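You operate a simulated robot arm through the tools that you are given. There is no shell and no other tool. Be economical: measure what you need, move in short steps, check, and stop when the job is done.

Carry out the task below with a simulated robot arm. There is one attempt and no reset: what you move stays moved.

Task
Hang teal cap, brown belt and cedar block on the pegs labelled for them.
Fine: the black belt goes on SPARE.

Only the result counts: the job must be done as asked and must still hold three seconds after the hand-in. Knocking over, shifting, dropping, spilling or breaking anything else fails it. Lids that push on must go on centred and level and be pressed home; caps that screw on are set level and turned clockwise until they are tight.

Robot
A 6-joint arm with a two-finger parallel gripper, fixed in place. Base frame: the origin is at the foot of the arm, x ahead of it, y to its left, z up; the work surface is at about z = 800. Lengths are in mm, angles in rad, forces in N, time in s.
With the tool pointing down near the work surface it reaches from about 100 to 820 mm from the base axis. Its first joint turns from -2.007 to 2.007 rad. Payload 4.2 kg.
The tool frame sits at the grasp point between the pads (the TCP): z along the fingers, y along the line on which they close. The tips reach 23 mm beyond it. The gripper opens to 94 mm. The fingers are 38 mm wide and 10 mm thick; the gripper's body (54 by 96 mm) begins 39 mm behind the TCP.
Orientation is that of the tool frame in the base frame, as a unit quaternion [x, y, z, w]. With the fingers straight down and closing along the base's y, the tool's x points along the base's -x, its y along +y and its z along -z.

Tools
- The arm moves only by the tool play_rows. Its argument "deltas" is a list of rows, each a list of 2 entries, a list of its own where there are three numbers: the shift along the tool's x, y, z in mm, then the turn, a rotation vector about the tool's x, y, z in rad. In form: [[[dx, dy, dz], [rx, ry, rz]], ...]. A call has 1 to 20 rows; each row shifts and turns the commanded pose from where the row before left it, along the tool's axes as they then stand. "gripper" is the finger opening in mm, from 0 to 94, set as the call begins (left out, the last holds). Rows are played at 5 a second. More than 50 mm and 0.15 rad between two rows, or a gripper value outside its range, and nothing of the call is played. Where a pose cannot be reached the arm comes as near as it can. A force on the tool above 90 N (or 10 N above the force at the start of the call, whichever is more), or a blocked arm, ends the call early, and 0.2 s more pass. Each finger travels about 108 mm/s and halts on what it meets, pressing with about 29 N; the grip force reading is that of the motor and also rises with nothing between the fingers. The clock runs only during rows and for 0.2 s after the last one: add rows that do not move to give the fingers time. It gives the time, the measured TCP pose, the force on the tool (base axes), the opening and the grip force at its end, in the units of the frame above (readings bear some noise), with the torque about the TCP (base axes, N m) and any sound that the robot's microphone picked up, and new pictures: "pictures" is both (left out), scene, wrist or none.
- Cameras (640 x 400 px; columns grow to the right, rows downward): "scene" is fixed at [403.2, 500.2, 1926.7]; the picture's right is [-1.00, -0.06, 0.00], its down [-0.03, 0.52, -0.86] and it looks along [0.05, -0.85, -0.52] (base axes); focal length 366 px, centre (320, 200). "wrist" rides on the gripper at [86, 16, -74] in the tool frame; the picture's right is [-0.18, 0.98, 0.00], its down [-0.58, -0.11, -0.81] and it looks along [-0.79, -0.15, 0.59] (tool axes); focal length 243 px, centre (320, 200). There is no depth. A picture from a camera that has moved, and an enlarged one, comes with that camera's place and axes in the base frame and with its lens.
- raise_lower(by): slides the trunk up (or, below 0, down) by that many mm; the arm rides with it, the base frame stays. It gives what a move gives, with no picture.
- inspect(camera, box): a new picture of the part [left, top, right, bottom] of that camera's present view, enlarged. The clock stands still meanwhile.
- close_job(): hands the job in; it is judged then, once.

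Work in short steps. Places have to be worked out from the pictures, the camera data and where the tool is seen: move nearer, look again, correct. Check each grasp and each placing, and mend what went wrong. You have 120 turns and 200 pictures in all, those below and enlarged ones among them. Open the gripper and draw the arm clear of the work before you hand the job in, unless the task says otherwise; then end with one line.

The tools are called as a command line: name --argument value ..., lists and objects as JSON in quotes. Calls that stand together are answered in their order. play_rows: Moves the arm, as the interface text tells. Its arguments: {"type":"object","properties":{"deltas":{"type":"array"},"gripper":{"type":"number"},"pictures":{"type":"string","enum":["both","scene","wrist","none"]}},"required":["deltas"]} The other tools are called the same way: raise_lower (by) slides the trunk up or down; inspect (camera, box) takes an enlarged picture of a part of a camera's view; close_job () hands the job in.

At the start:

```text
clock: 0.0
eef_pos: [360.6, -351.1, 1526.9]
tcp_rot: [-0.001, 1.0, 0.0, -0.001]
force: [-0.5, 0.0, -0.7]
ft_torque: [0.01, 0.02, -0.01]
width: 94.1
finger_force: 0.1
trunk travel left (down, up): [-912.0, 78.0]
```

scene: 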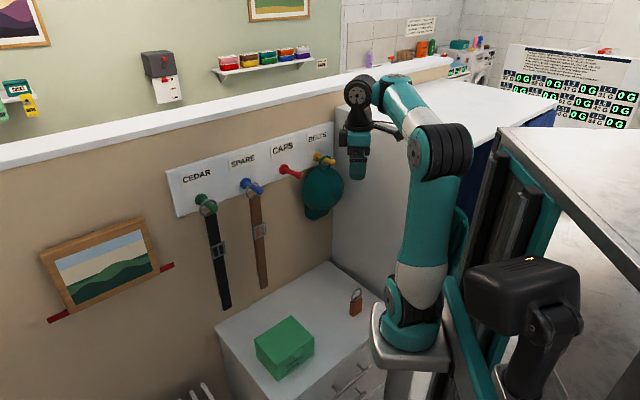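
wrist: 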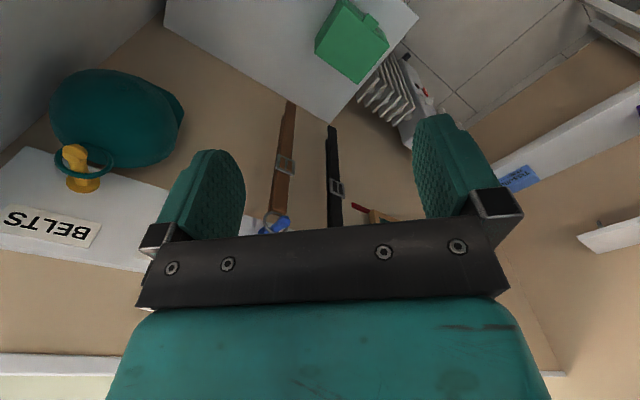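

I start by looking closer at the pegs and the objects.

inspect --camera "scene" --box '[160, 120, 380, 258]'

inspect --camera "scene" --box '[200, 220, 400, 345]'

inspect --camera "wrist" --box '[0, 0, 400, 250]'

```text
2.90 times, centred on (270, 189) of scene
camera zoom: at [403.2, 500.2, 1926.7], right [-1.0, -0.06, 0.0], down [-0.03, 0.52, -0.86], along [0.05, -0.85, -0.52], focal length 1061 px, centre (465, 232)
```

zoom: 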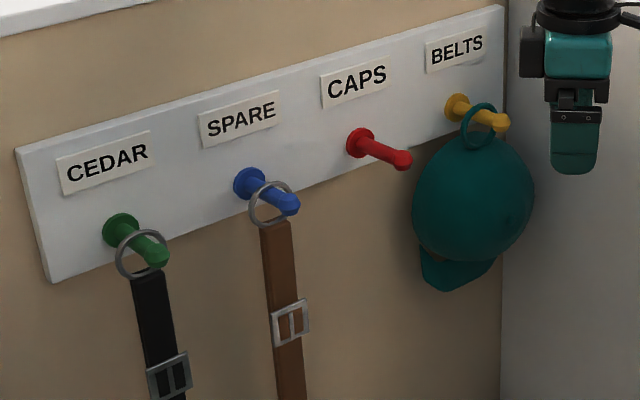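

```text
3.20 times, centred on (300, 282) of scene
camera zoom: at [403.2, 500.2, 1926.7], right [-1.0, -0.06, 0.0], down [-0.03, 0.52, -0.86], along [0.05, -0.85, -0.52], focal length 1172 px, centre (384, -64)
```

zoom: 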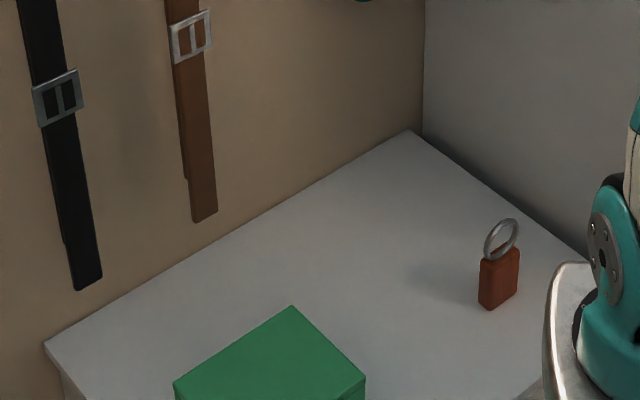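

```text
1.60 times, centred on (200, 125) of wrist
camera zoom: at [274.4, -333.8, 1602.0], right [0.18, 0.98, 0.0], down [0.58, -0.11, 0.81], along [0.79, -0.15, -0.59], focal length 388 px, centre (512, 320)
```

zoom: 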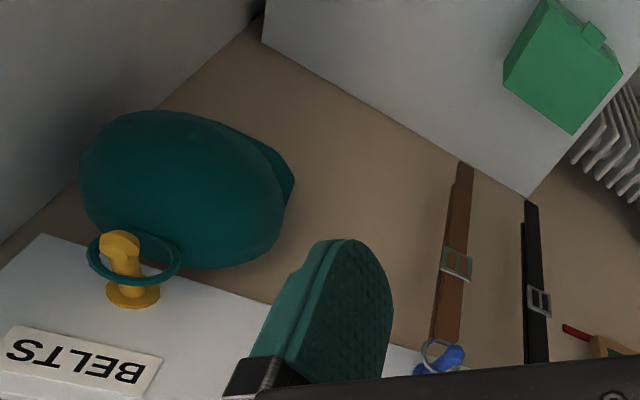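

The pegs come out on a board at 45° to the base: BELTS at about (490,-747), CAPS (597,-636), SPARE (705,-522) and CEDAR (813,-410), all near z 1360. They point along (-0.72,0.69). CAPS is free, so the order will be cap, brown belt, black belt, then block. First I yaw the tool to face the wall.

play_rows --deltas '[[[0, 0, 0], [0, 0, 0.1273]], [[0, 0, 0], [0, 0, 0.1273]], [[0, 0, 0], [0, 0, 0.1273]], [[0, 0, 0], [0, 0, 0.1273]], [[0, 0, 0], [0, 0, 0.1273]], [[0, 0, 0], [0, 0, 0.1273]], [[0, 0, 0], [0, -0.1428, 0]], [[0, 0, 0], [0, -0.1428, 0]], [[0, 0, 0], [0, -0.1428, 0]], [[0, 0, 0], [0, -0.1428, 0]]]'

```text
clock: 2.2
eef_pos: [362.4, -383.7, 1537.7]
tcp_rot: [0.357, 0.89, -0.104, 0.262]
force: [0.0, -0.3, -0.1]
ft_torque: [-0.01, -0.03, 0.01]
width: 94.2
finger_force: 0.2
out of reach, approached as far as the arm can: row 9, 10
trunk travel left (down, up): [-912.0, 78.0]
camera wrist: at [293.3, -293.1, 1552.9], right [0.79, 0.6, 0.1], down [-0.04, -0.12, 0.99], along [0.61, -0.79, -0.07], focal length 243 px, centre (320, 200)
```

scene: 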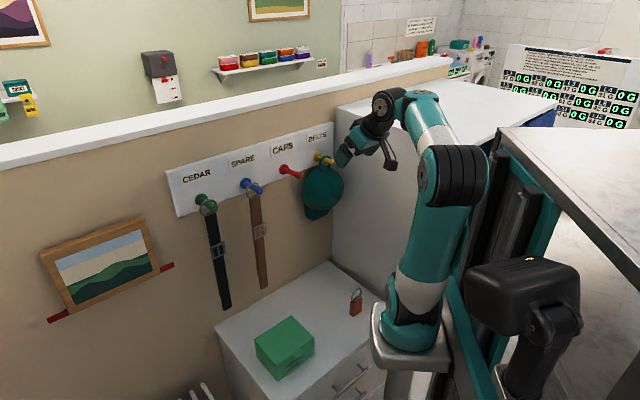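
wrist: 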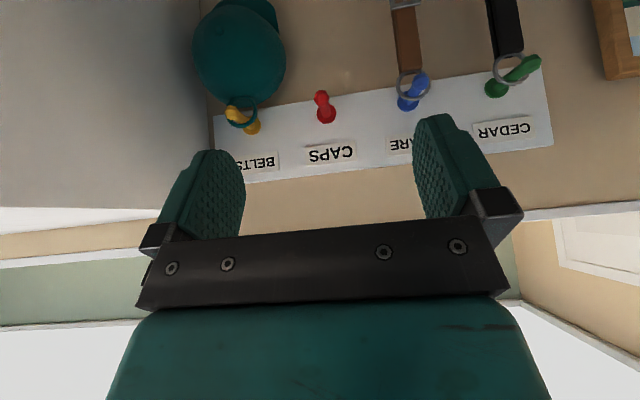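

The pitch ran out of reach close to the base, so I shift outward toward the wall first and then finish pitching to horizontal.

play_rows --deltas '[[[-7.7, -27.4, 31.1], [0, 0, 0]], [[-7.7, -27.4, 31.1], [0, 0, 0]], [[-7.7, -27.4, 31.1], [0, 0, 0]], [[-7.7, -27.4, 31.1], [0, 0, 0]], [[-7.7, -27.4, 31.1], [0, 0, 0]], [[0, 0, 0], [0, -0.1428, 0]], [[0, 0, 0], [0, -0.1428, 0]], [[0, 0, 0], [0, -0.1428, 0]], [[0, 0, 0], [0, -0.1428, 0]]]'

```text
clock: 4.2
eef_pos: [352.3, -562.9, 1427.9]
tcp_rot: [0.313, 0.781, -0.201, 0.502]
force: [0.0, 0.4, 0.0]
ft_torque: [-0.01, 0.01, -0.03]
width: 93.8
finger_force: 0.1
trunk travel left (down, up): [-912.0, 78.0]
camera wrist: at [289.7, -478.5, 1379.0], right [0.74, 0.66, 0.17], down [-0.43, 0.26, 0.86], along [0.52, -0.71, 0.48], focal length 243 px, centre (320, 200)
```

scene: 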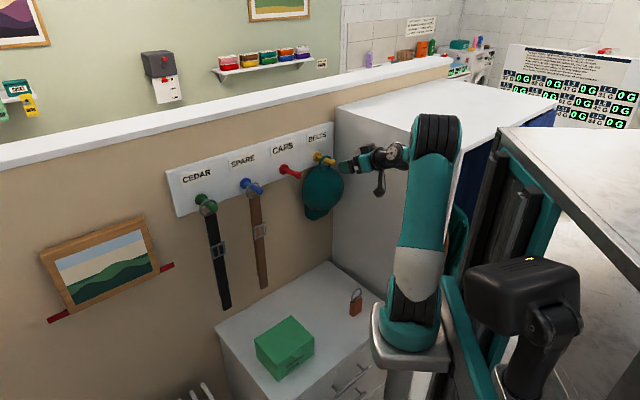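
wrist: 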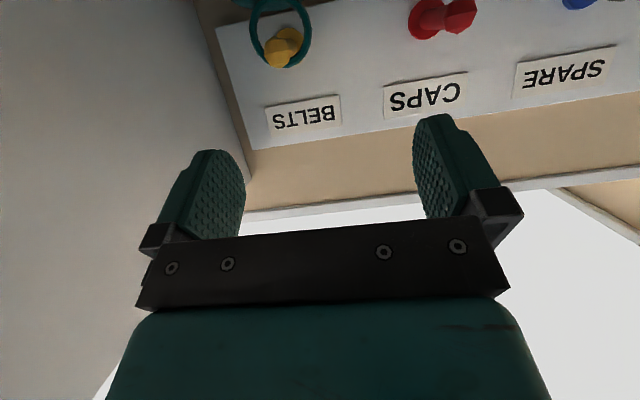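

The readings match the commanded pose, and the cap's ring is about 59 mm wide. I plan to pinch that ring at its sides with the peg between the fingers, so I finish the pitch and line up in front of BELTS at ring height.

play_rows --deltas '[[[0, 0, 0], [0, -0.143, 0]], [[0, 0, 0], [0, -0.143, 0]], [[0, 0, 0], [0, -0.143, 0]], [[29, -12.6, 5], [0, 0, 0]], [[29, -12.6, 5], [0, 0, 0]], [[28, -12.5, 5], [0, 0, 0]], [[0, 0, 0], [0, 0, 0]]]'

```text
clock: 5.8
eef_pos: [338.1, -600.6, 1340.8]
tcp_rot: [0.263, 0.656, -0.263, 0.656]
force: [-0.1, 0.2, 0.8]
ft_torque: [0.02, 0.0, 0.0]
width: 94.0
finger_force: 0.1
trunk travel left (down, up): [-912.0, 78.0]
camera wrist: at [295.5, -536.9, 1253.2], right [0.68, 0.71, 0.18], down [-0.66, 0.48, 0.58], along [0.32, -0.52, 0.79], focal length 243 px, centre (320, 200)
```

scene: 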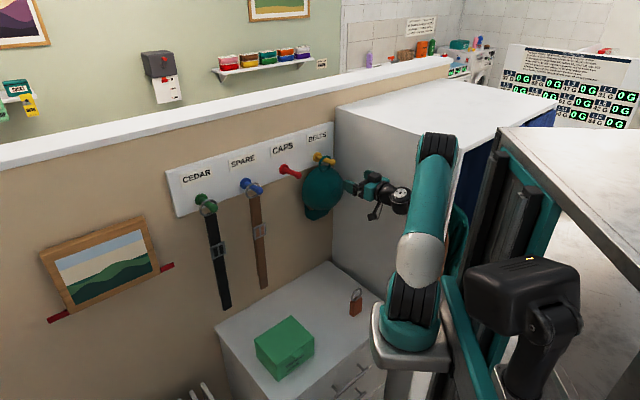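
wrist: 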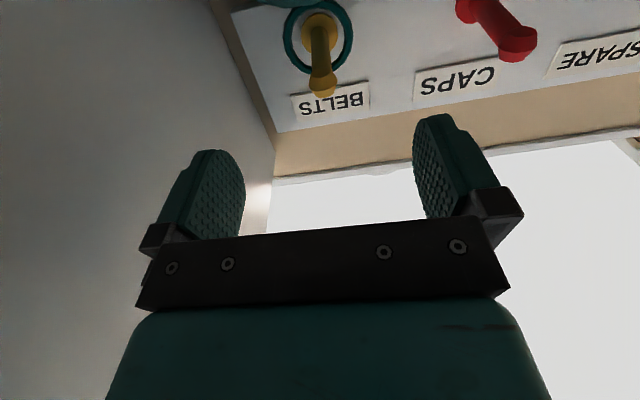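

The alignment looks good, with the peg about 2–3 mm off laterally. Before going in I check the clearance between the cap and the camera bracket.

inspect --camera "scene" --box '[290, 140, 420, 222]'

inspect --camera "wrist" --box '[220, 0, 420, 125]'

```text
4.88 times, centred on (355, 181) of scene
camera zoom: at [403.2, 500.2, 1926.7], right [-1.0, -0.06, 0.0], down [-0.03, 0.52, -0.86], along [0.05, -0.85, -0.52], focal length 1786 px, centre (149, 293)
```

zoom: 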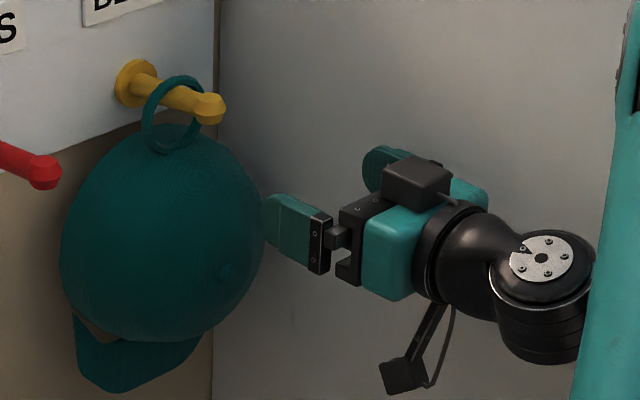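

```text
3.20 times, centred on (320, 62) of wrist
camera zoom: at [295.5, -536.9, 1253.2], right [0.68, 0.71, 0.18], down [-0.66, 0.48, 0.58], along [0.32, -0.52, 0.79], focal length 776 px, centre (320, 640)
```

zoom: 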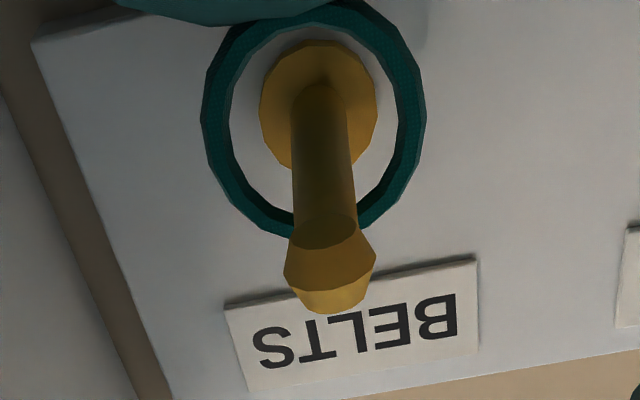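

The cap's dome sticks out below the ring, so the camera bracket would hit it. I back off and roll the gripper half a turn toward the open side, which puts the camera above.

play_rows --deltas '[[[0, 0, -30], [0, 0, 0]], [[0, 0, 0], [0, 0, 0.149]], [[0, 0, 0], [0, 0, 0.149]], [[0, 0, 0], [0, 0, 0.149]], [[0, 0, 0], [0, 0, 0.149]], [[0, 0, 0], [0, 0, 0.149]], [[0, 0, 0], [0, 0, 0.149]], [[0, 0, 0], [0, 0, 0.149]], [[0, 0, 0], [0, 0, 0.149]], [[0, 0, 0], [0, 0, 0.149]], [[0, 0, 0], [0, 0, 0.149]]]'

```text
clock: 8.2
eef_pos: [314.5, -579.8, 1341.3]
tcp_rot: [0.639, 0.302, 0.252, 0.661]
force: [-0.2, 0.6, 0.2]
ft_torque: [0.03, 0.04, 0.0]
width: 94.1
finger_force: 0.2
trunk travel left (down, up): [-912.0, 78.0]
camera wrist: at [323.3, -464.5, 1350.5], right [-0.07, -0.08, 0.99], down [-0.99, 0.13, -0.06], along [-0.13, -0.99, -0.09], focal length 243 px, centre (320, 200)
```

scene: 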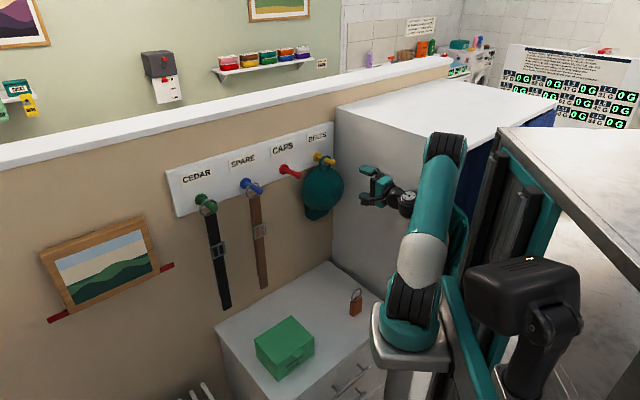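
wrist: 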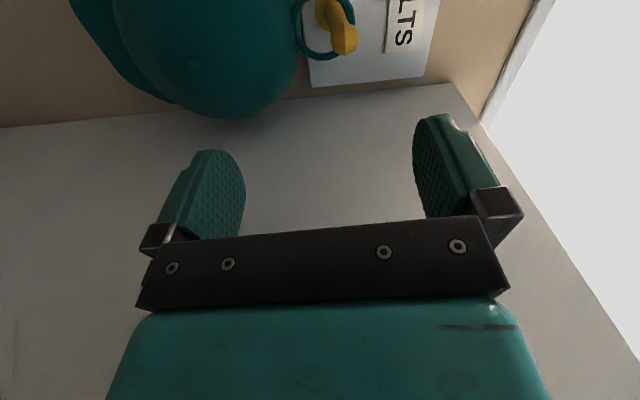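

The roll is working, so I complete the other half of it.

play_rows --deltas '[[[0, 0, 0], [0, 0, 0.1376]], [[0, 0, 0], [0, 0, 0.1376]], [[0, 0, 0], [0, 0, 0.1376]], [[0, 0, 0], [0, 0, 0.1376]], [[0, 0, 0], [0, 0, 0.1376]], [[0, 0, 0], [0, 0, 0.1376]], [[0, 0, 0], [0, 0, 0.1376]], [[0, 0, 0], [0, 0, 0.1376]], [[0, 0, 0], [0, 0, 0.1376]], [[0, 0, 0], [0, 0, 0.1376]], [[0, 0, 0], [0, 0, 0.1376]], [[0, 0, 0], [0, 0, 0.1376]], [[0, 0, 0], [0, 0, 0]]]'

```text
clock: 11.0
eef_pos: [316.0, -579.8, 1341.0]
tcp_rot: [0.656, -0.264, 0.656, 0.263]
force: [0.2, -0.8, -0.1]
ft_torque: [-0.02, 0.02, -0.01]
width: 94.1
finger_force: 0.1
trunk travel left (down, up): [-912.0, 78.0]
camera wrist: at [251.5, -539.7, 1427.4], right [-0.68, -0.71, -0.19], down [-0.51, 0.64, -0.58], along [0.53, -0.3, -0.79], focal length 243 px, centre (320, 200)
```

scene: 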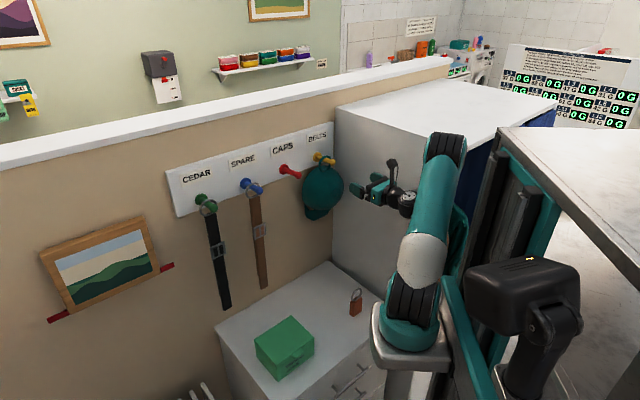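
wrist: 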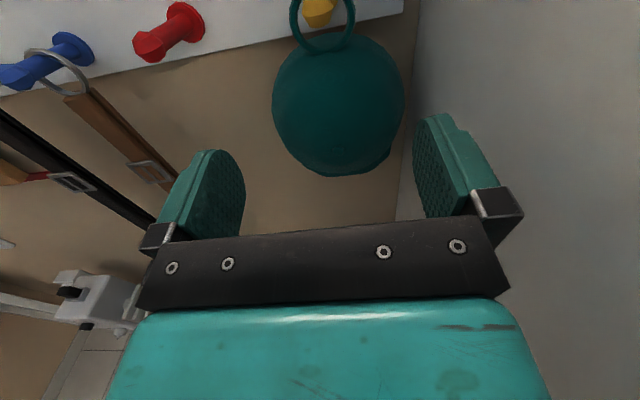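

The camera is now above. I zoom in on the ring to get its height and depth.

inspect --camera "wrist" --box '[240, 0, 400, 100]'

```text
4.00 times, centred on (320, 50) of wrist
camera zoom: at [251.5, -539.7, 1427.4], right [-0.68, -0.71, -0.19], down [-0.51, 0.64, -0.58], along [0.53, -0.3, -0.79], focal length 970 px, centre (320, 800)
```

zoom: 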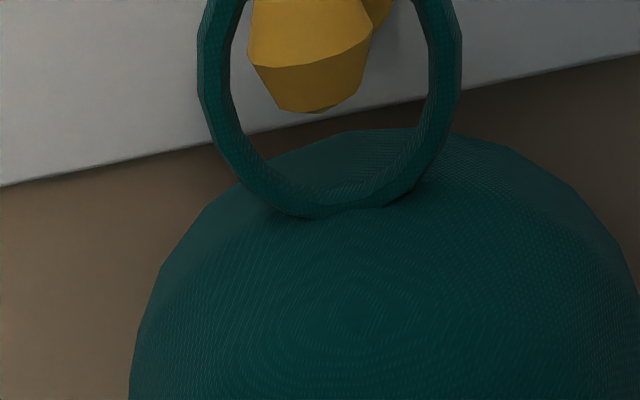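

The ring is about 66 mm wide, centred near z 1346 and only about 30 mm from the board. With a horizontal tool the peg would hit the palm, so I'll come in steeply from above with the camera outboard. First I roll back.

play_rows --deltas '[[[0, 0, 0], [0, 0, -0.1499]], [[0, 0, 0], [0, 0, -0.1499]], [[0, 0, 0], [0, 0, -0.1499]], [[0, 0, 0], [0, 0, -0.1499]], [[0, 0, 0], [0, 0, -0.1499]], [[0, 0, 0], [0, 0, -0.1499]], [[0, 0, 0], [0, 0, -0.1499]], [[0, 0, 0], [0, 0, -0.1499]], [[0, 0, 0], [0, 0, -0.1499]], [[0, 0, 0], [0, 0, -0.1499]], [[0, 0, 0], [0, 0, -0.1499]], [[0, 0, 0], [0, 0, -0.1499]], [[0, 0, 0], [0, 0, -0.1499]], [[0, 0, 0], [0, 0, -0.1499]], [[0, 0, 0], [0, 0, -0.1499]], [[0, 0, 0], [0, 0, -0.1499]], [[0, 0, 0], [0, 0, -0.1499]], [[0, 0, 0], [0, 0, -0.1499]], [[0, 0, 0], [0, 0, -0.1499]], [[0, 0, 0], [0, 0, -0.1499]]]' --pictures "none"

```text
clock: 15.2
eef_pos: [314.9, -580.3, 1341.7]
tcp_rot: [0.308, 0.637, -0.217, 0.673]
force: [-0.4, 0.1, 0.9]
ft_torque: [-0.01, -0.04, -0.01]
width: 93.8
finger_force: 0.1
trunk travel left (down, up): [-912.0, 78.0]
```

Now I finish the roll, rise, move toward the wall and pitch down 70°.

play_rows --deltas '[[[0, 0, 0], [0, 0, -0.1432]], [[-40, 0, 0], [0, 0, 0]], [[-40, 0, 0], [0, 0, 0]], [[-37, 0, 30], [0, 0, 0]], [[0, 0, 40], [0, 0.1357, 0]], [[0, 0, 40], [0, 0.1357, 0]], [[0, 0, 20], [0, 0.1357, 0]], [[0, 0, 0], [0, 0.1357, 0]], [[0, 0, 0], [0, 0.1357, 0]], [[0, 0, 0], [0, 0.1357, 0]], [[0, 0, 0], [0, 0.1357, 0]], [[0, 0, 0], [0, 0.1357, 0]], [[0, 0, 0], [0, 0.1357, 0]]]'

```text
clock: 18.0
eef_pos: [409.2, -668.7, 1447.8]
tcp_rot: [0.367, 0.914, -0.064, 0.161]
force: [0.1, 0.5, 0.7]
ft_torque: [-0.04, -0.02, -0.01]
width: 94.1
finger_force: 0.0
trunk travel left (down, up): [-912.0, 78.0]
camera wrist: at [343.9, -582.1, 1487.6], right [0.81, 0.59, 0.06], down [0.12, -0.27, 0.96], along [0.58, -0.76, -0.29], focal length 243 px, centre (320, 200)
```

scene: 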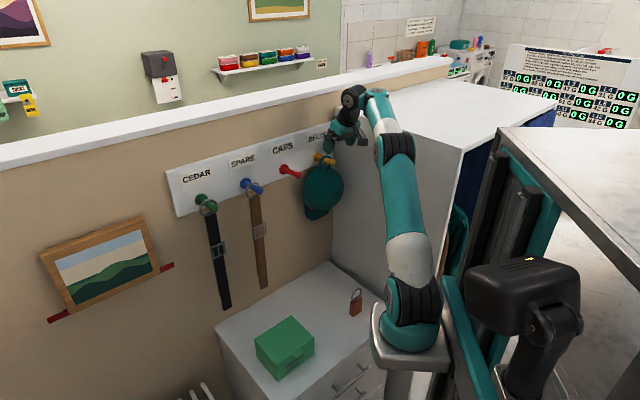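
wrist: 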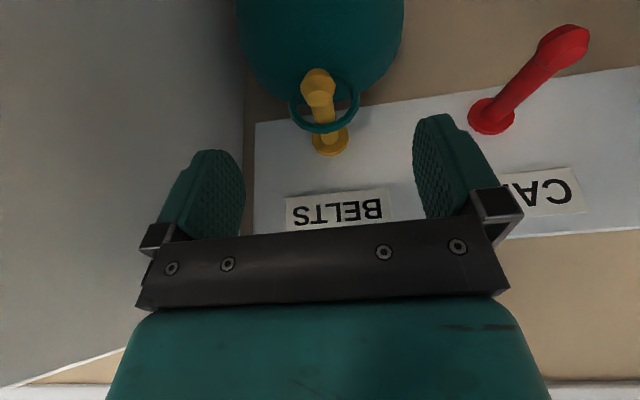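

The ring comes out at n≈837 (33 mm off the board), z≈1344, with the lateral aligned. I move to a pre-grasp about 60 mm back along the tool axis and check again.

play_rows --deltas '[[[-13, -0.5, 22], [0, 0, 0]], [[-13, -0.5, 22], [0, 0, 0]], [[-12, -0.3, 21], [0, 0, 0]], [[0, 0, 0], [0, 0, 0]]]' --pictures "wrist"

inspect --camera "scene" --box '[260, 90, 420, 190]'

```text
clock: 19.0
eef_pos: [441.0, -704.7, 1394.4]
tcp_rot: [0.368, 0.914, -0.066, 0.161]
force: [-0.7, 1.0, -0.5]
ft_torque: [-0.04, 0.01, 0.01]
width: 94.1
finger_force: 0.0
out of reach, approached as far as the arm can: row 2
trunk travel left (down, up): [-912.0, 78.0]
camera wrist: at [376.0, -619.2, 1434.2], right [0.81, 0.59, 0.06], down [0.12, -0.26, 0.96], along [0.58, -0.76, -0.28], focal length 243 px, centre (320, 200)
```

wrist: 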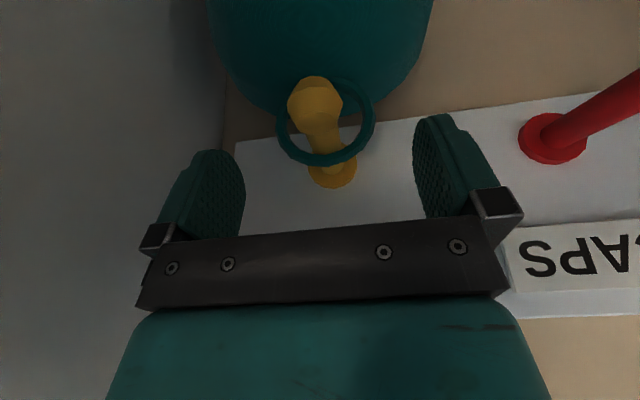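

```text
4.00 times, centred on (340, 140) of scene
camera zoom: at [403.2, 500.2, 1926.7], right [-1.0, -0.06, 0.0], down [-0.03, 0.52, -0.86], along [0.05, -0.85, -0.52], focal length 1465 px, centre (240, 440)
```

zoom: 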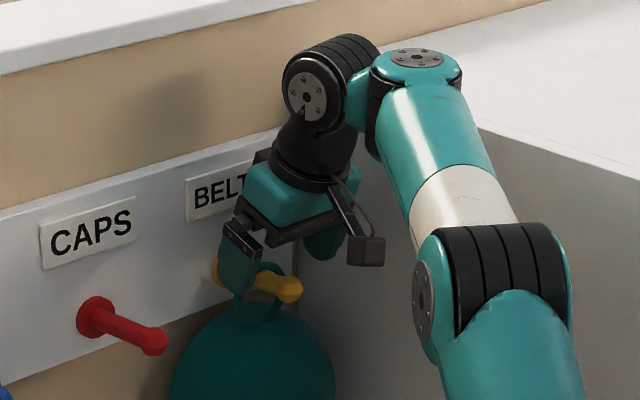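

The ring sits at tool offset (-12, +3, +61) from the TCP. I advance, stopping 7 mm short along the axis so the knob clears the palm.

play_rows --deltas '[[[-6, 1.4, 10], [0, 0, 0]], [[-6, 1.4, 10], [0, 0, 0]], [[0, 0, 12], [0, 0, 0]], [[0, 0, 11], [0, 0, 0]], [[0, 0, 11], [0, 0, 0]], [[0, 0, 0], [0, 0, 0]]]' --pictures "wrist"

inspect --camera "scene" --box '[260, 110, 388, 190]'

```text
clock: 20.4
eef_pos: [459.8, -722.0, 1347.9]
tcp_rot: [0.367, 0.914, -0.067, 0.162]
force: [-2.9, 1.1, 17.0]
ft_torque: [0.44, 0.39, 0.0]
width: 94.0
finger_force: 0.0
out of reach, approached as far as the arm can: row 1, 2
trunk travel left (down, up): [-912.0, 78.0]
camera wrist: at [394.2, -635.1, 1387.9], right [0.81, 0.59, 0.06], down [0.12, -0.26, 0.96], along [0.58, -0.76, -0.28], focal length 243 px, centre (320, 200)
```

wrist: 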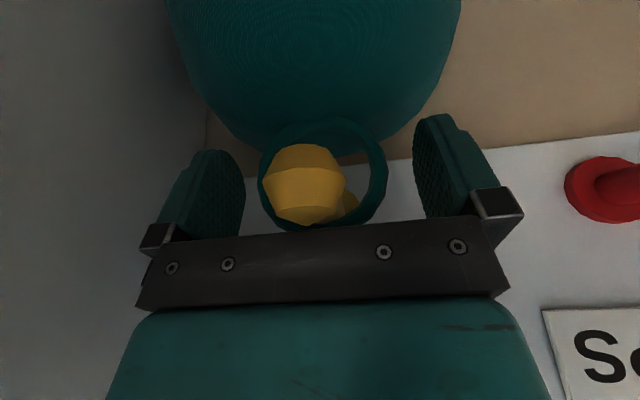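

```text
5.00 times, centred on (324, 150) of scene
camera zoom: at [403.2, 500.2, 1926.7], right [-1.0, -0.06, 0.0], down [-0.03, 0.52, -0.86], along [0.05, -0.85, -0.52], focal length 1831 px, centre (300, 450)
```

zoom: 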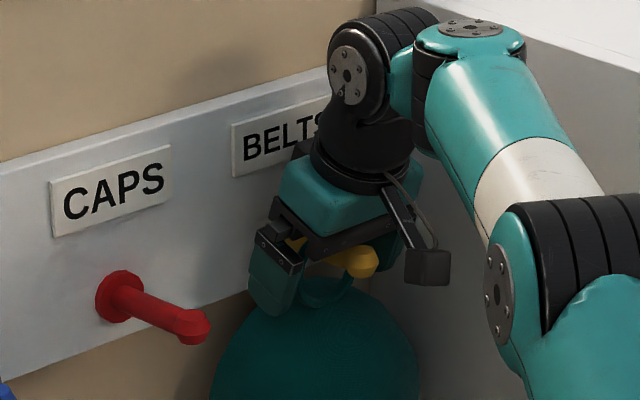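

I read a light 17 N contact of the palm on the peg. The ring now lies between the pads, about 10 mm beyond the TCP. I back off 3 mm and close on it.

play_rows --deltas '[[[-2, 0.5, -3], [0, 0, 0]], [[0, 0, 0], [0, 0, 0]]]' --pictures "none"

play_rows --deltas '[[[0, 0, 0], [0, 0, 0]], [[0, 0, 0], [0, 0, 0]], [[0, 0, 0], [0, 0, 0]], [[0, 0, 0], [0, 0, 0]]]' --gripper 40 --pictures "wrist"

```text
clock: 21.0
eef_pos: [459.9, -721.7, 1349.1]
tcp_rot: [0.368, 0.914, -0.065, 0.16]
force: [-1.2, 0.8, 3.8]
ft_torque: [0.09, 0.04, 0.06]
width: 93.9
finger_force: 0.0
trunk travel left (down, up): [-912.0, 78.0]
```

```text
clock: 22.0
eef_pos: [460.9, -722.1, 1347.9]
tcp_rot: [0.367, 0.914, -0.064, 0.161]
force: [-0.5, 0.1, 0.0]
ft_torque: [0.0, 0.0, 0.04]
width: 72.4
finger_force: 29.1
trunk travel left (down, up): [-912.0, 78.0]
camera wrist: at [395.8, -635.9, 1389.0], right [0.8, 0.59, 0.06], down [0.12, -0.27, 0.96], along [0.58, -0.76, -0.29], focal length 243 px, centre (320, 200)
```

wrist: 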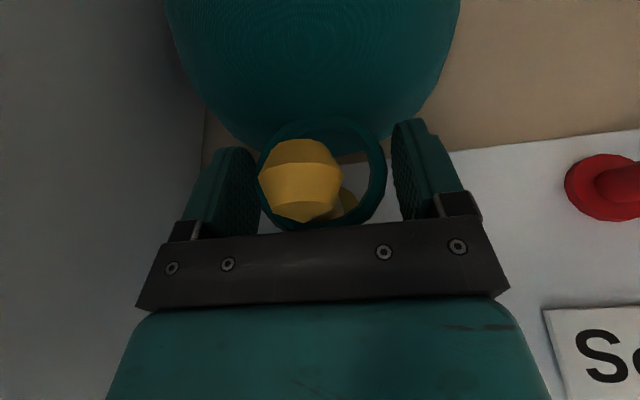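

The fingers stopped at 72 mm with 29 N, so they seem to hold the ring. I raise by 14 mm and check that the cap follows.

play_rows --deltas '[[[-2.4, 0, -6.6], [0, 0, 0]], [[-2.4, 0, -6.6], [0, 0, 0]], [[0, 0, 0], [0, 0, 0]]]' --pictures "both"

inspect --camera "scene" --box '[260, 110, 388, 190]'

```text
clock: 22.8
eef_pos: [458.7, -719.3, 1361.1]
tcp_rot: [0.367, 0.914, -0.066, 0.161]
force: [0.7, -0.4, -0.9]
ft_torque: [0.01, 0.01, 0.0]
width: 72.6
finger_force: 28.5
out of reach, approached as far as the arm can: row 2
trunk travel left (down, up): [-912.0, 78.0]
camera wrist: at [393.2, -634.2, 1401.7], right [0.81, 0.59, 0.06], down [0.12, -0.26, 0.96], along [0.58, -0.76, -0.28], focal length 243 px, centre (320, 200)
```

scene: 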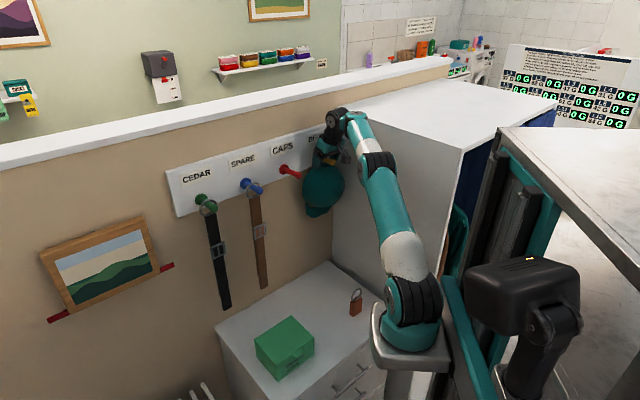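
wrist: 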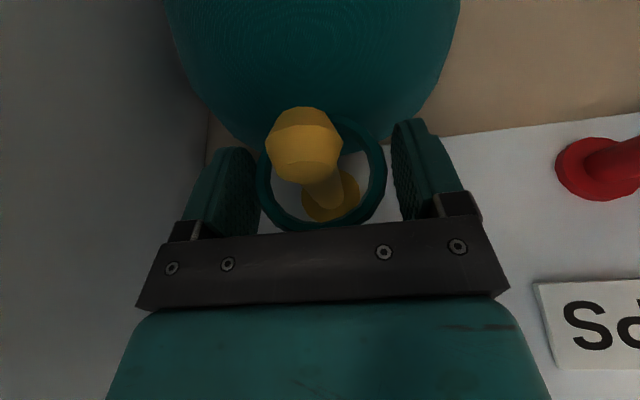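

```text
5.00 times, centred on (324, 150) of scene
camera zoom: at [403.2, 500.2, 1926.7], right [-1.0, -0.06, 0.0], down [-0.03, 0.52, -0.86], along [0.05, -0.85, -0.52], focal length 1831 px, centre (300, 450)
```

zoom: 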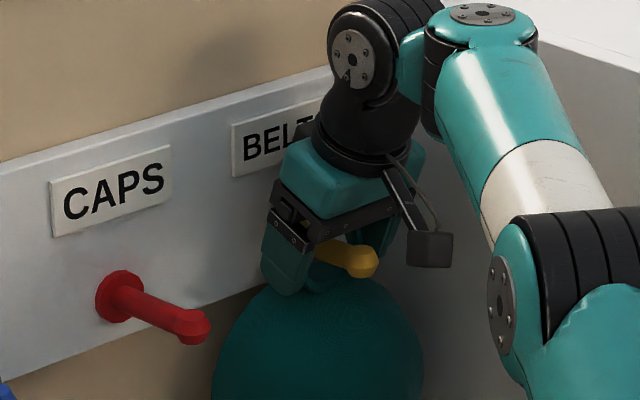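

The cap lifts with the gripper and the ring stays between the pads. I draw outward along the peg, rising a few mm.

play_rows --deltas '[[[9.4, 0, -3.4], [0, 0, 0]], [[7, 0, -9], [0, 0, 0]], [[14.1, 0, -5.1], [0, 0, 0]], [[14.1, 0, -5.1], [0, 0, 0]], [[14.1, 0, -5.1], [0, 0, 0]], [[0, 0, 0], [0, 0, 0]]]' --pictures "wrist"

```text
clock: 24.2
eef_pos: [412.6, -676.3, 1367.4]
tcp_rot: [0.366, 0.914, -0.064, 0.162]
force: [-1.2, 0.2, -0.6]
ft_torque: [-0.01, -0.04, -0.01]
width: 72.4
finger_force: 29.4
trunk travel left (down, up): [-912.0, 78.0]
camera wrist: at [346.8, -589.8, 1408.2], right [0.8, 0.59, 0.06], down [0.12, -0.27, 0.96], along [0.58, -0.76, -0.28], focal length 243 px, centre (320, 200)
```

wrist: 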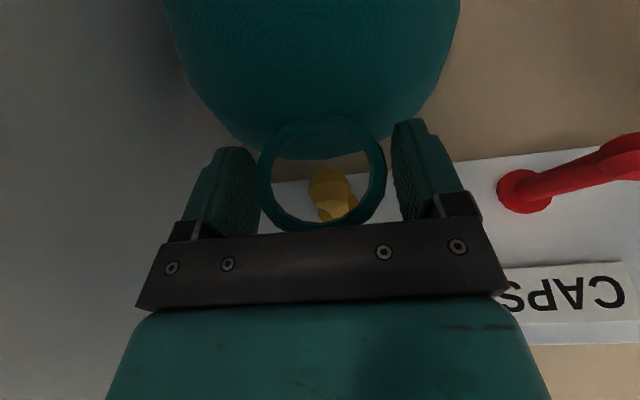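

The ring is clear of the knob. I back out a bit more and translate 157 mm along the board to line up with CAPS.

play_rows --deltas '[[[23.5, 0, -8.5], [0, 0, 0]], [[0, 31.4, 0], [0, 0, 0]], [[0, 31.4, 0], [0, 0, 0]], [[0, 31.4, 0], [0, 0, 0]], [[0, 31.4, 0], [0, 0, 0]], [[0, 31.4, 0], [0, 0, 0]], [[0, 0, 0], [0, 0, 0]]]' --pictures "both"

inspect --camera "wrist" --box '[240, 60, 440, 260]'

```text
clock: 25.8
eef_pos: [503.0, -543.4, 1368.4]
tcp_rot: [0.368, 0.913, -0.065, 0.161]
force: [0.2, 0.2, -0.7]
ft_torque: [0.01, 0.01, -0.04]
width: 72.5
finger_force: 28.4
trunk travel left (down, up): [-912.0, 78.0]
camera wrist: at [437.4, -458.6, 1408.4], right [0.81, 0.59, 0.06], down [0.12, -0.27, 0.96], along [0.58, -0.76, -0.28], focal length 243 px, centre (320, 200)
```

scene: 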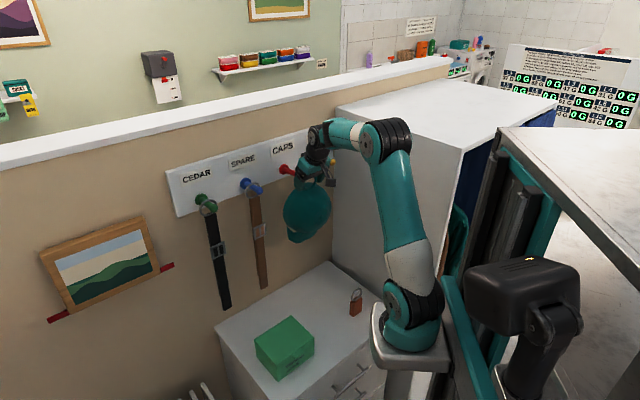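
wrist: 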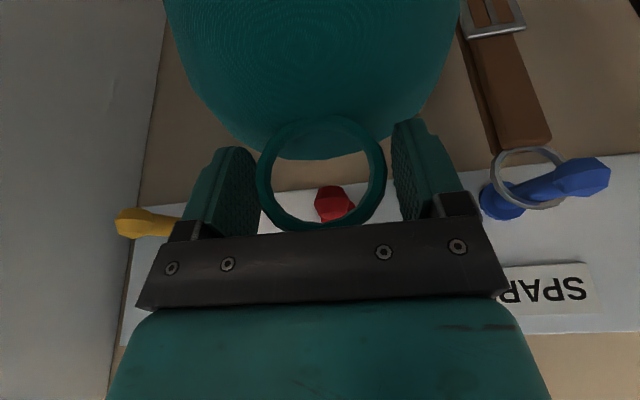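

```text
2.00 times, centred on (340, 160) of wrist
camera zoom: at [437.4, -458.6, 1408.4], right [0.81, 0.59, 0.06], down [0.12, -0.27, 0.96], along [0.58, -0.76, -0.28], focal length 485 px, centre (280, 280)
```

zoom: 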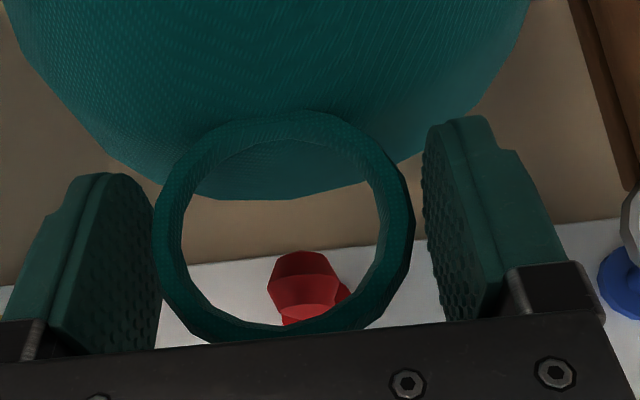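

The red knob is centred in the ring (knob at l≈-44, z≈1363; ring centre at z≈1359). I advance 85 mm onto the peg.

play_rows --deltas '[[[-16, 0, 5.8], [0, 0, 0]], [[-16, 0, 5.8], [0, 0, 0]], [[-16, 0, 5.8], [0, 0, 0]], [[-16, 0, 5.8], [0, 0, 0]], [[-16, 0, 5.8], [0, 0, 0]], [[0, 0, 0], [0, 0, 0]]]' --pictures "wrist"

```text
clock: 27.2
eef_pos: [565.2, -603.3, 1367.9]
tcp_rot: [0.366, 0.914, -0.064, 0.161]
force: [-0.1, -1.0, -1.3]
ft_torque: [0.0, 0.0, 0.03]
width: 72.3
finger_force: 29.4
trunk travel left (down, up): [-912.0, 78.0]
camera wrist: at [499.5, -518.0, 1407.5], right [0.8, 0.59, 0.06], down [0.12, -0.27, 0.96], along [0.58, -0.76, -0.29], focal length 243 px, centre (320, 200)
```

wrist: 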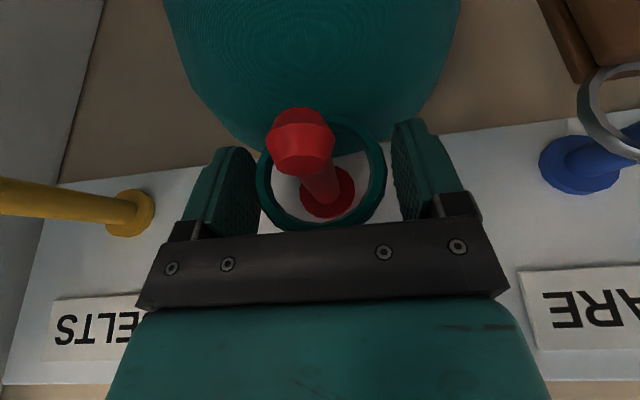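

The ring is over the red peg. I lower 15 mm to seat it.

play_rows --deltas '[[[1.7, 0, 4.7], [0, 0, 0]], [[1.7, 0, 4.7], [0, 0, 0]], [[1.4, 0, 3.8], [0, 0, 0]], [[0, 0, 0], [0, 0, 0]]]' --pictures "wrist"

```text
clock: 28.2
eef_pos: [563.0, -604.3, 1354.3]
tcp_rot: [0.366, 0.914, -0.065, 0.161]
force: [-0.2, -0.9, -1.7]
ft_torque: [0.0, 0.01, 0.0]
width: 72.5
finger_force: 29.2
trunk travel left (down, up): [-912.0, 78.0]
camera wrist: at [498.7, -517.9, 1393.5], right [0.8, 0.59, 0.06], down [0.12, -0.27, 0.96], along [0.58, -0.76, -0.28], focal length 243 px, centre (320, 200)
```

wrist: 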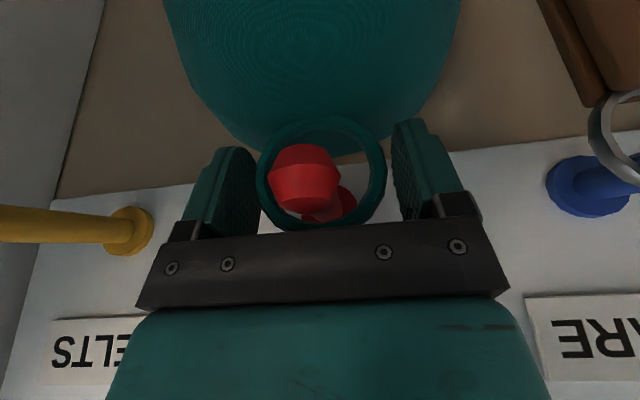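

No contact yet, and the original hang had the TCP near z 1348. I lower 5 mm more.

play_rows --deltas '[[[0.9, 0, 2.4], [0, 0, 0]], [[0.9, 0, 2.4], [0, 0, 0]], [[0, 0, 0], [0, 0, 0]]]' --pictures "none"

```text
clock: 29.0
eef_pos: [563.8, -603.5, 1349.9]
tcp_rot: [0.367, 0.914, -0.065, 0.161]
force: [0.3, -0.1, 3.7]
ft_torque: [0.01, -0.01, 0.04]
width: 72.4
finger_force: 28.9
trunk travel left (down, up): [-912.0, 78.0]
```

There is a light contact of 4 N, so the ring is resting on the peg. I open.

play_rows --deltas '[[[0, 0, 0], [0, 0, 0]], [[0, 0, 0], [0, 0, 0]], [[0, 0, 0], [0, 0, 0]]]' --gripper 94 --pictures "wrist"

```text
clock: 29.8
eef_pos: [562.9, -604.3, 1348.5]
tcp_rot: [0.366, 0.914, -0.064, 0.161]
force: [-0.8, 0.0, -0.3]
ft_torque: [-0.01, 0.0, 0.01]
width: 93.9
finger_force: 0.1
trunk travel left (down, up): [-912.0, 78.0]
camera wrist: at [498.8, -518.1, 1388.7], right [0.8, 0.59, 0.06], down [0.12, -0.27, 0.96], along [0.58, -0.76, -0.28], focal length 243 px, centre (320, 200)
```

wrist: 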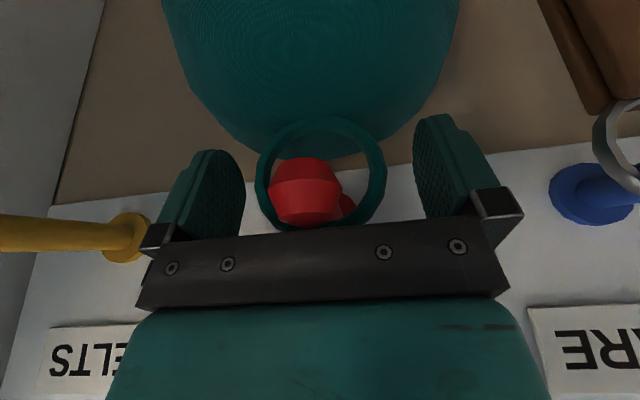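

The cap hangs on CAPS. I retract along the tool axis, then move over to SPARE and look at the brown belt's ring.

play_rows --deltas '[[[0, 0, -25], [0, 0, 0]], [[0, 0, -30], [0, 0, 0]], [[8, 0, -30], [0, 0, 0]], [[0, 39, 0], [0, 0, 0]], [[0, 39, 0], [0, 0, 0]], [[0, 39, 0], [0, 0, 0]], [[0, 39, 0], [0, 0, 0]], [[0, 0, 0], [0, 0, 0]]]' --pictures "both"

inspect --camera "wrist" --box '[240, 30, 400, 230]'

inspect --camera "scene" --box '[220, 110, 380, 220]'

```text
clock: 31.6
eef_pos: [647.4, -465.6, 1426.4]
tcp_rot: [0.367, 0.914, -0.066, 0.161]
force: [-0.1, 0.0, 0.0]
ft_torque: [-0.02, 0.01, -0.01]
width: 93.9
finger_force: 0.1
trunk travel left (down, up): [-912.0, 78.0]
camera wrist: at [581.3, -378.8, 1465.7], right [0.8, 0.59, 0.06], down [0.12, -0.27, 0.96], along [0.58, -0.76, -0.28], focal length 243 px, centre (320, 200)
```

scene: 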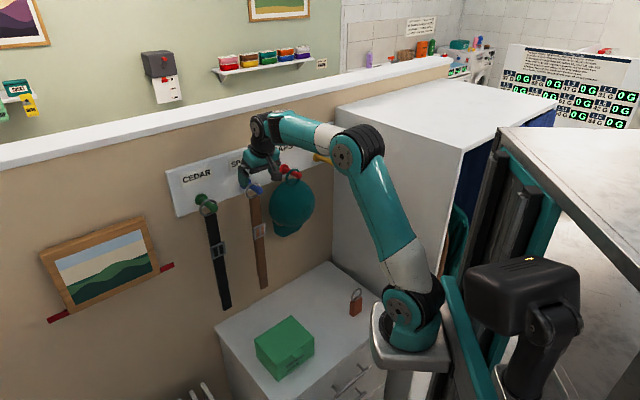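
wrist: 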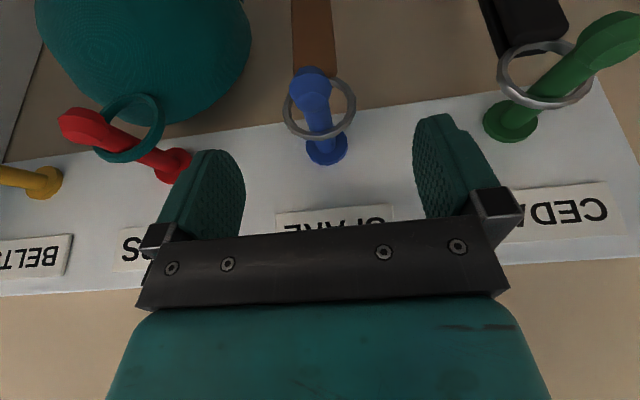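

```text
2.00 times, centred on (320, 130) of wrist
camera zoom: at [581.3, -378.8, 1465.7], right [0.8, 0.59, 0.06], down [0.12, -0.27, 0.96], along [0.58, -0.76, -0.28], focal length 485 px, centre (320, 340)
```

zoom: 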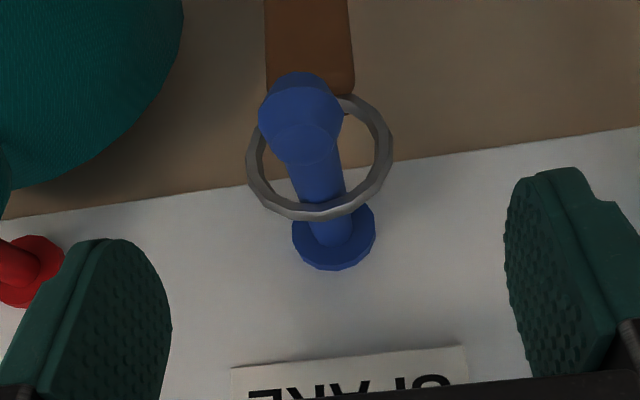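

```text
3.64 times, centred on (300, 165) of scene
camera zoom: at [403.2, 500.2, 1926.7], right [-1.0, -0.06, 0.0], down [-0.03, 0.52, -0.86], along [0.05, -0.85, -0.52], focal length 1331 px, centre (393, 327)
```

zoom: 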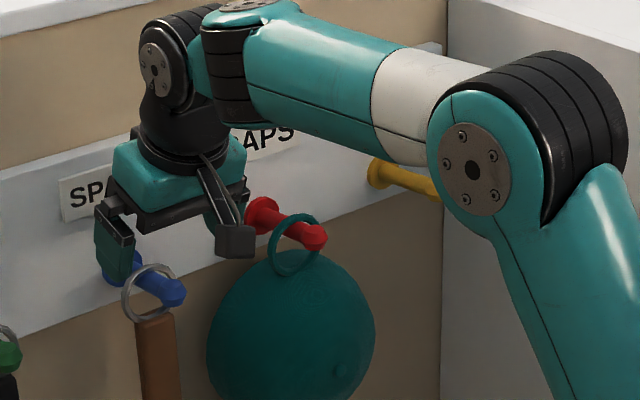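

The cap hangs well on CAPS. The belt ring is about 60 mm wide at tool offset (-25,-1,+101), so I approach partway and re-check.

play_rows --deltas '[[[-4, -0.5, 25], [0, 0, 0]], [[-9, -0.5, 20], [0, 0, 0]], [[-9, 0, 15], [0, 0, 0]], [[0, 0, 0], [0, 0, 0]]]' --pictures "none"

inspect --camera "wrist" --box '[220, 50, 460, 200]'

```text
clock: 32.6
eef_pos: [675.2, -495.4, 1376.7]
tcp_rot: [0.367, 0.914, -0.065, 0.161]
force: [-0.7, -0.8, -0.8]
ft_torque: [0.0, 0.02, 0.0]
width: 94.0
finger_force: 0.1
trunk travel left (down, up): [-912.0, 78.0]
```

```text
2.67 times, centred on (340, 125) of wrist
camera zoom: at [609.9, -409.1, 1416.5], right [0.8, 0.59, 0.06], down [0.12, -0.27, 0.96], along [0.58, -0.76, -0.28], focal length 647 px, centre (267, 400)
```

zoom: 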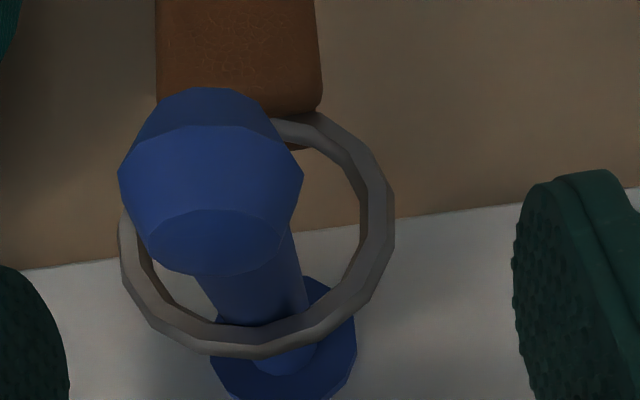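

The ring is at tool offset (-1, -3, +37). I advance 25 mm and close.

play_rows --deltas '[[[0, -3, 8], [0, 0, 0]], [[0, 0, 9], [0, 0, 0]], [[0, 0, 8], [0, 0, 0]], [[0, 0, 0], [0, 0, 0]]]' --pictures "none"

play_rows --deltas '[[[0, 0, 0], [0, 0, 0]], [[0, 0, 0], [0, 0, 0]], [[0, 0, 0], [0, 0, 0]], [[0, 0, 0], [0, 0, 0]]]' --gripper 40 --pictures "wrist"

```text
clock: 33.6
eef_pos: [679.1, -503.4, 1352.9]
tcp_rot: [0.367, 0.914, -0.064, 0.161]
force: [0.0, 0.1, -0.1]
ft_torque: [0.0, -0.01, -0.02]
width: 93.8
finger_force: 0.0
trunk travel left (down, up): [-912.0, 78.0]
```

```text
clock: 34.6
eef_pos: [678.8, -503.1, 1353.6]
tcp_rot: [0.366, 0.914, -0.065, 0.161]
force: [0.6, -0.1, 0.7]
ft_torque: [0.01, 0.03, 0.01]
width: 65.8
finger_force: 29.3
trunk travel left (down, up): [-912.0, 78.0]
camera wrist: at [613.8, -416.7, 1393.4], right [0.8, 0.59, 0.06], down [0.12, -0.27, 0.96], along [0.58, -0.76, -0.29], focal length 243 px, centre (320, 200)
```

wrist: 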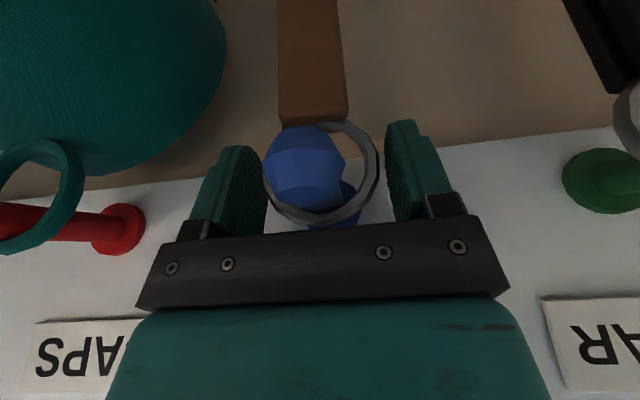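

Gripped at 65.8 mm. I raise 14 mm and look.

play_rows --deltas '[[[-2.4, 0, -6.6], [0, 0, 0]], [[-2.4, 0, -6.6], [0, 0, 0]], [[0, 0, 0], [0, 0, 0]]]' --pictures "both"

```text
clock: 35.4
eef_pos: [679.9, -503.5, 1369.3]
tcp_rot: [0.367, 0.914, -0.064, 0.161]
force: [0.8, -0.3, -1.3]
ft_torque: [0.0, -0.03, 0.01]
width: 65.9
finger_force: 29.5
trunk travel left (down, up): [-912.0, 78.0]
camera wrist: at [613.9, -416.7, 1407.5], right [0.8, 0.59, 0.06], down [0.12, -0.27, 0.96], along [0.58, -0.76, -0.29], focal length 243 px, centre (320, 200)
```

scene: 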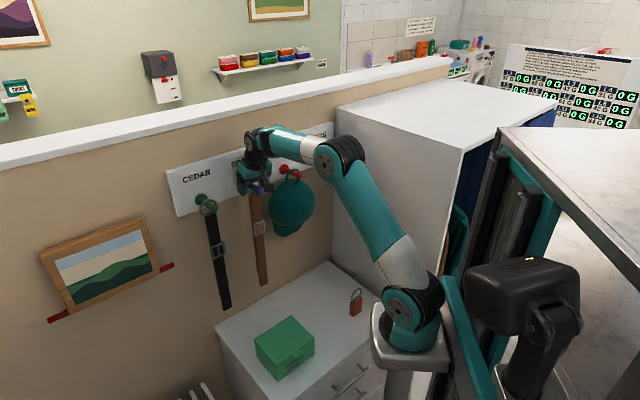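
wrist: 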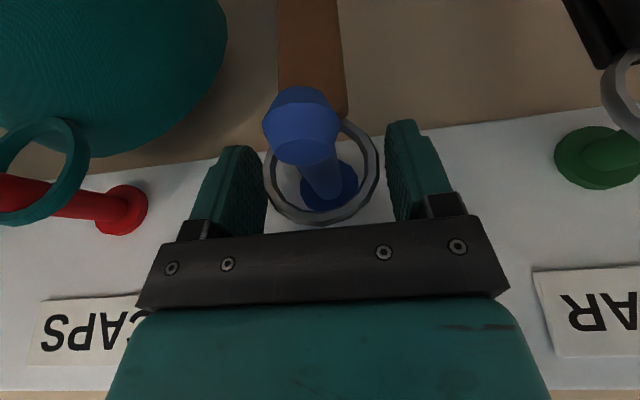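

The ring is well centred on the peg. I draw outward 130 mm so the strap will clear the cap dome on the way past.

play_rows --deltas '[[[9.4, 0, -3.4], [0, 0, 0]], [[14.1, 0, -5.1], [0, 0, 0]], [[14.1, 0, -5.1], [0, 0, 0]], [[14.1, 0, -5.1], [0, 0, 0]], [[14.1, 0, -5.1], [0, 0, 0]], [[14.1, 0, -5.1], [0, 0, 0]], [[14.1, 0, -5.1], [0, 0, 0]], [[14.1, 0, -5.1], [0, 0, 0]], [[14.1, 0, -5.1], [0, 0, 0]], [[0, 0, 0], [0, 0, 0]]]' --pictures "both"

```text
clock: 37.6
eef_pos: [585.3, -413.1, 1367.1]
tcp_rot: [0.368, 0.914, -0.064, 0.162]
force: [0.4, 0.4, -1.2]
ft_torque: [-0.01, -0.02, 0.01]
width: 66.0
finger_force: 29.2
trunk travel left (down, up): [-912.0, 78.0]
camera wrist: at [519.0, -327.5, 1406.9], right [0.8, 0.59, 0.06], down [0.12, -0.27, 0.96], along [0.58, -0.76, -0.29], focal length 243 px, centre (320, 200)
```

scene: 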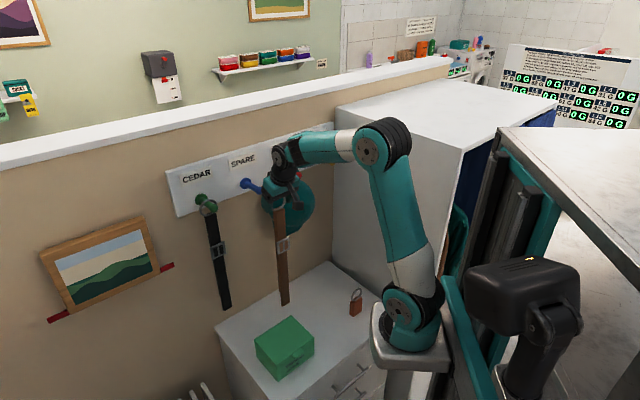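
wrist: 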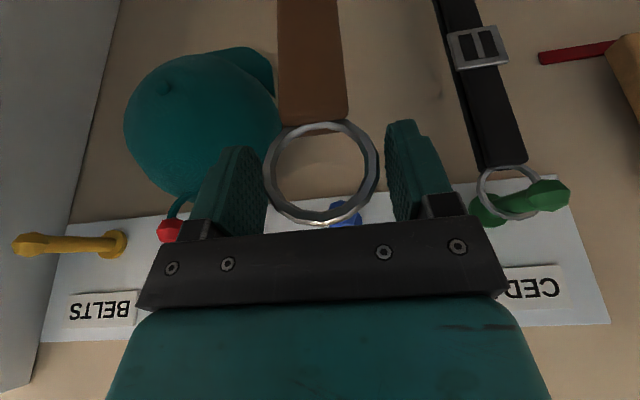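

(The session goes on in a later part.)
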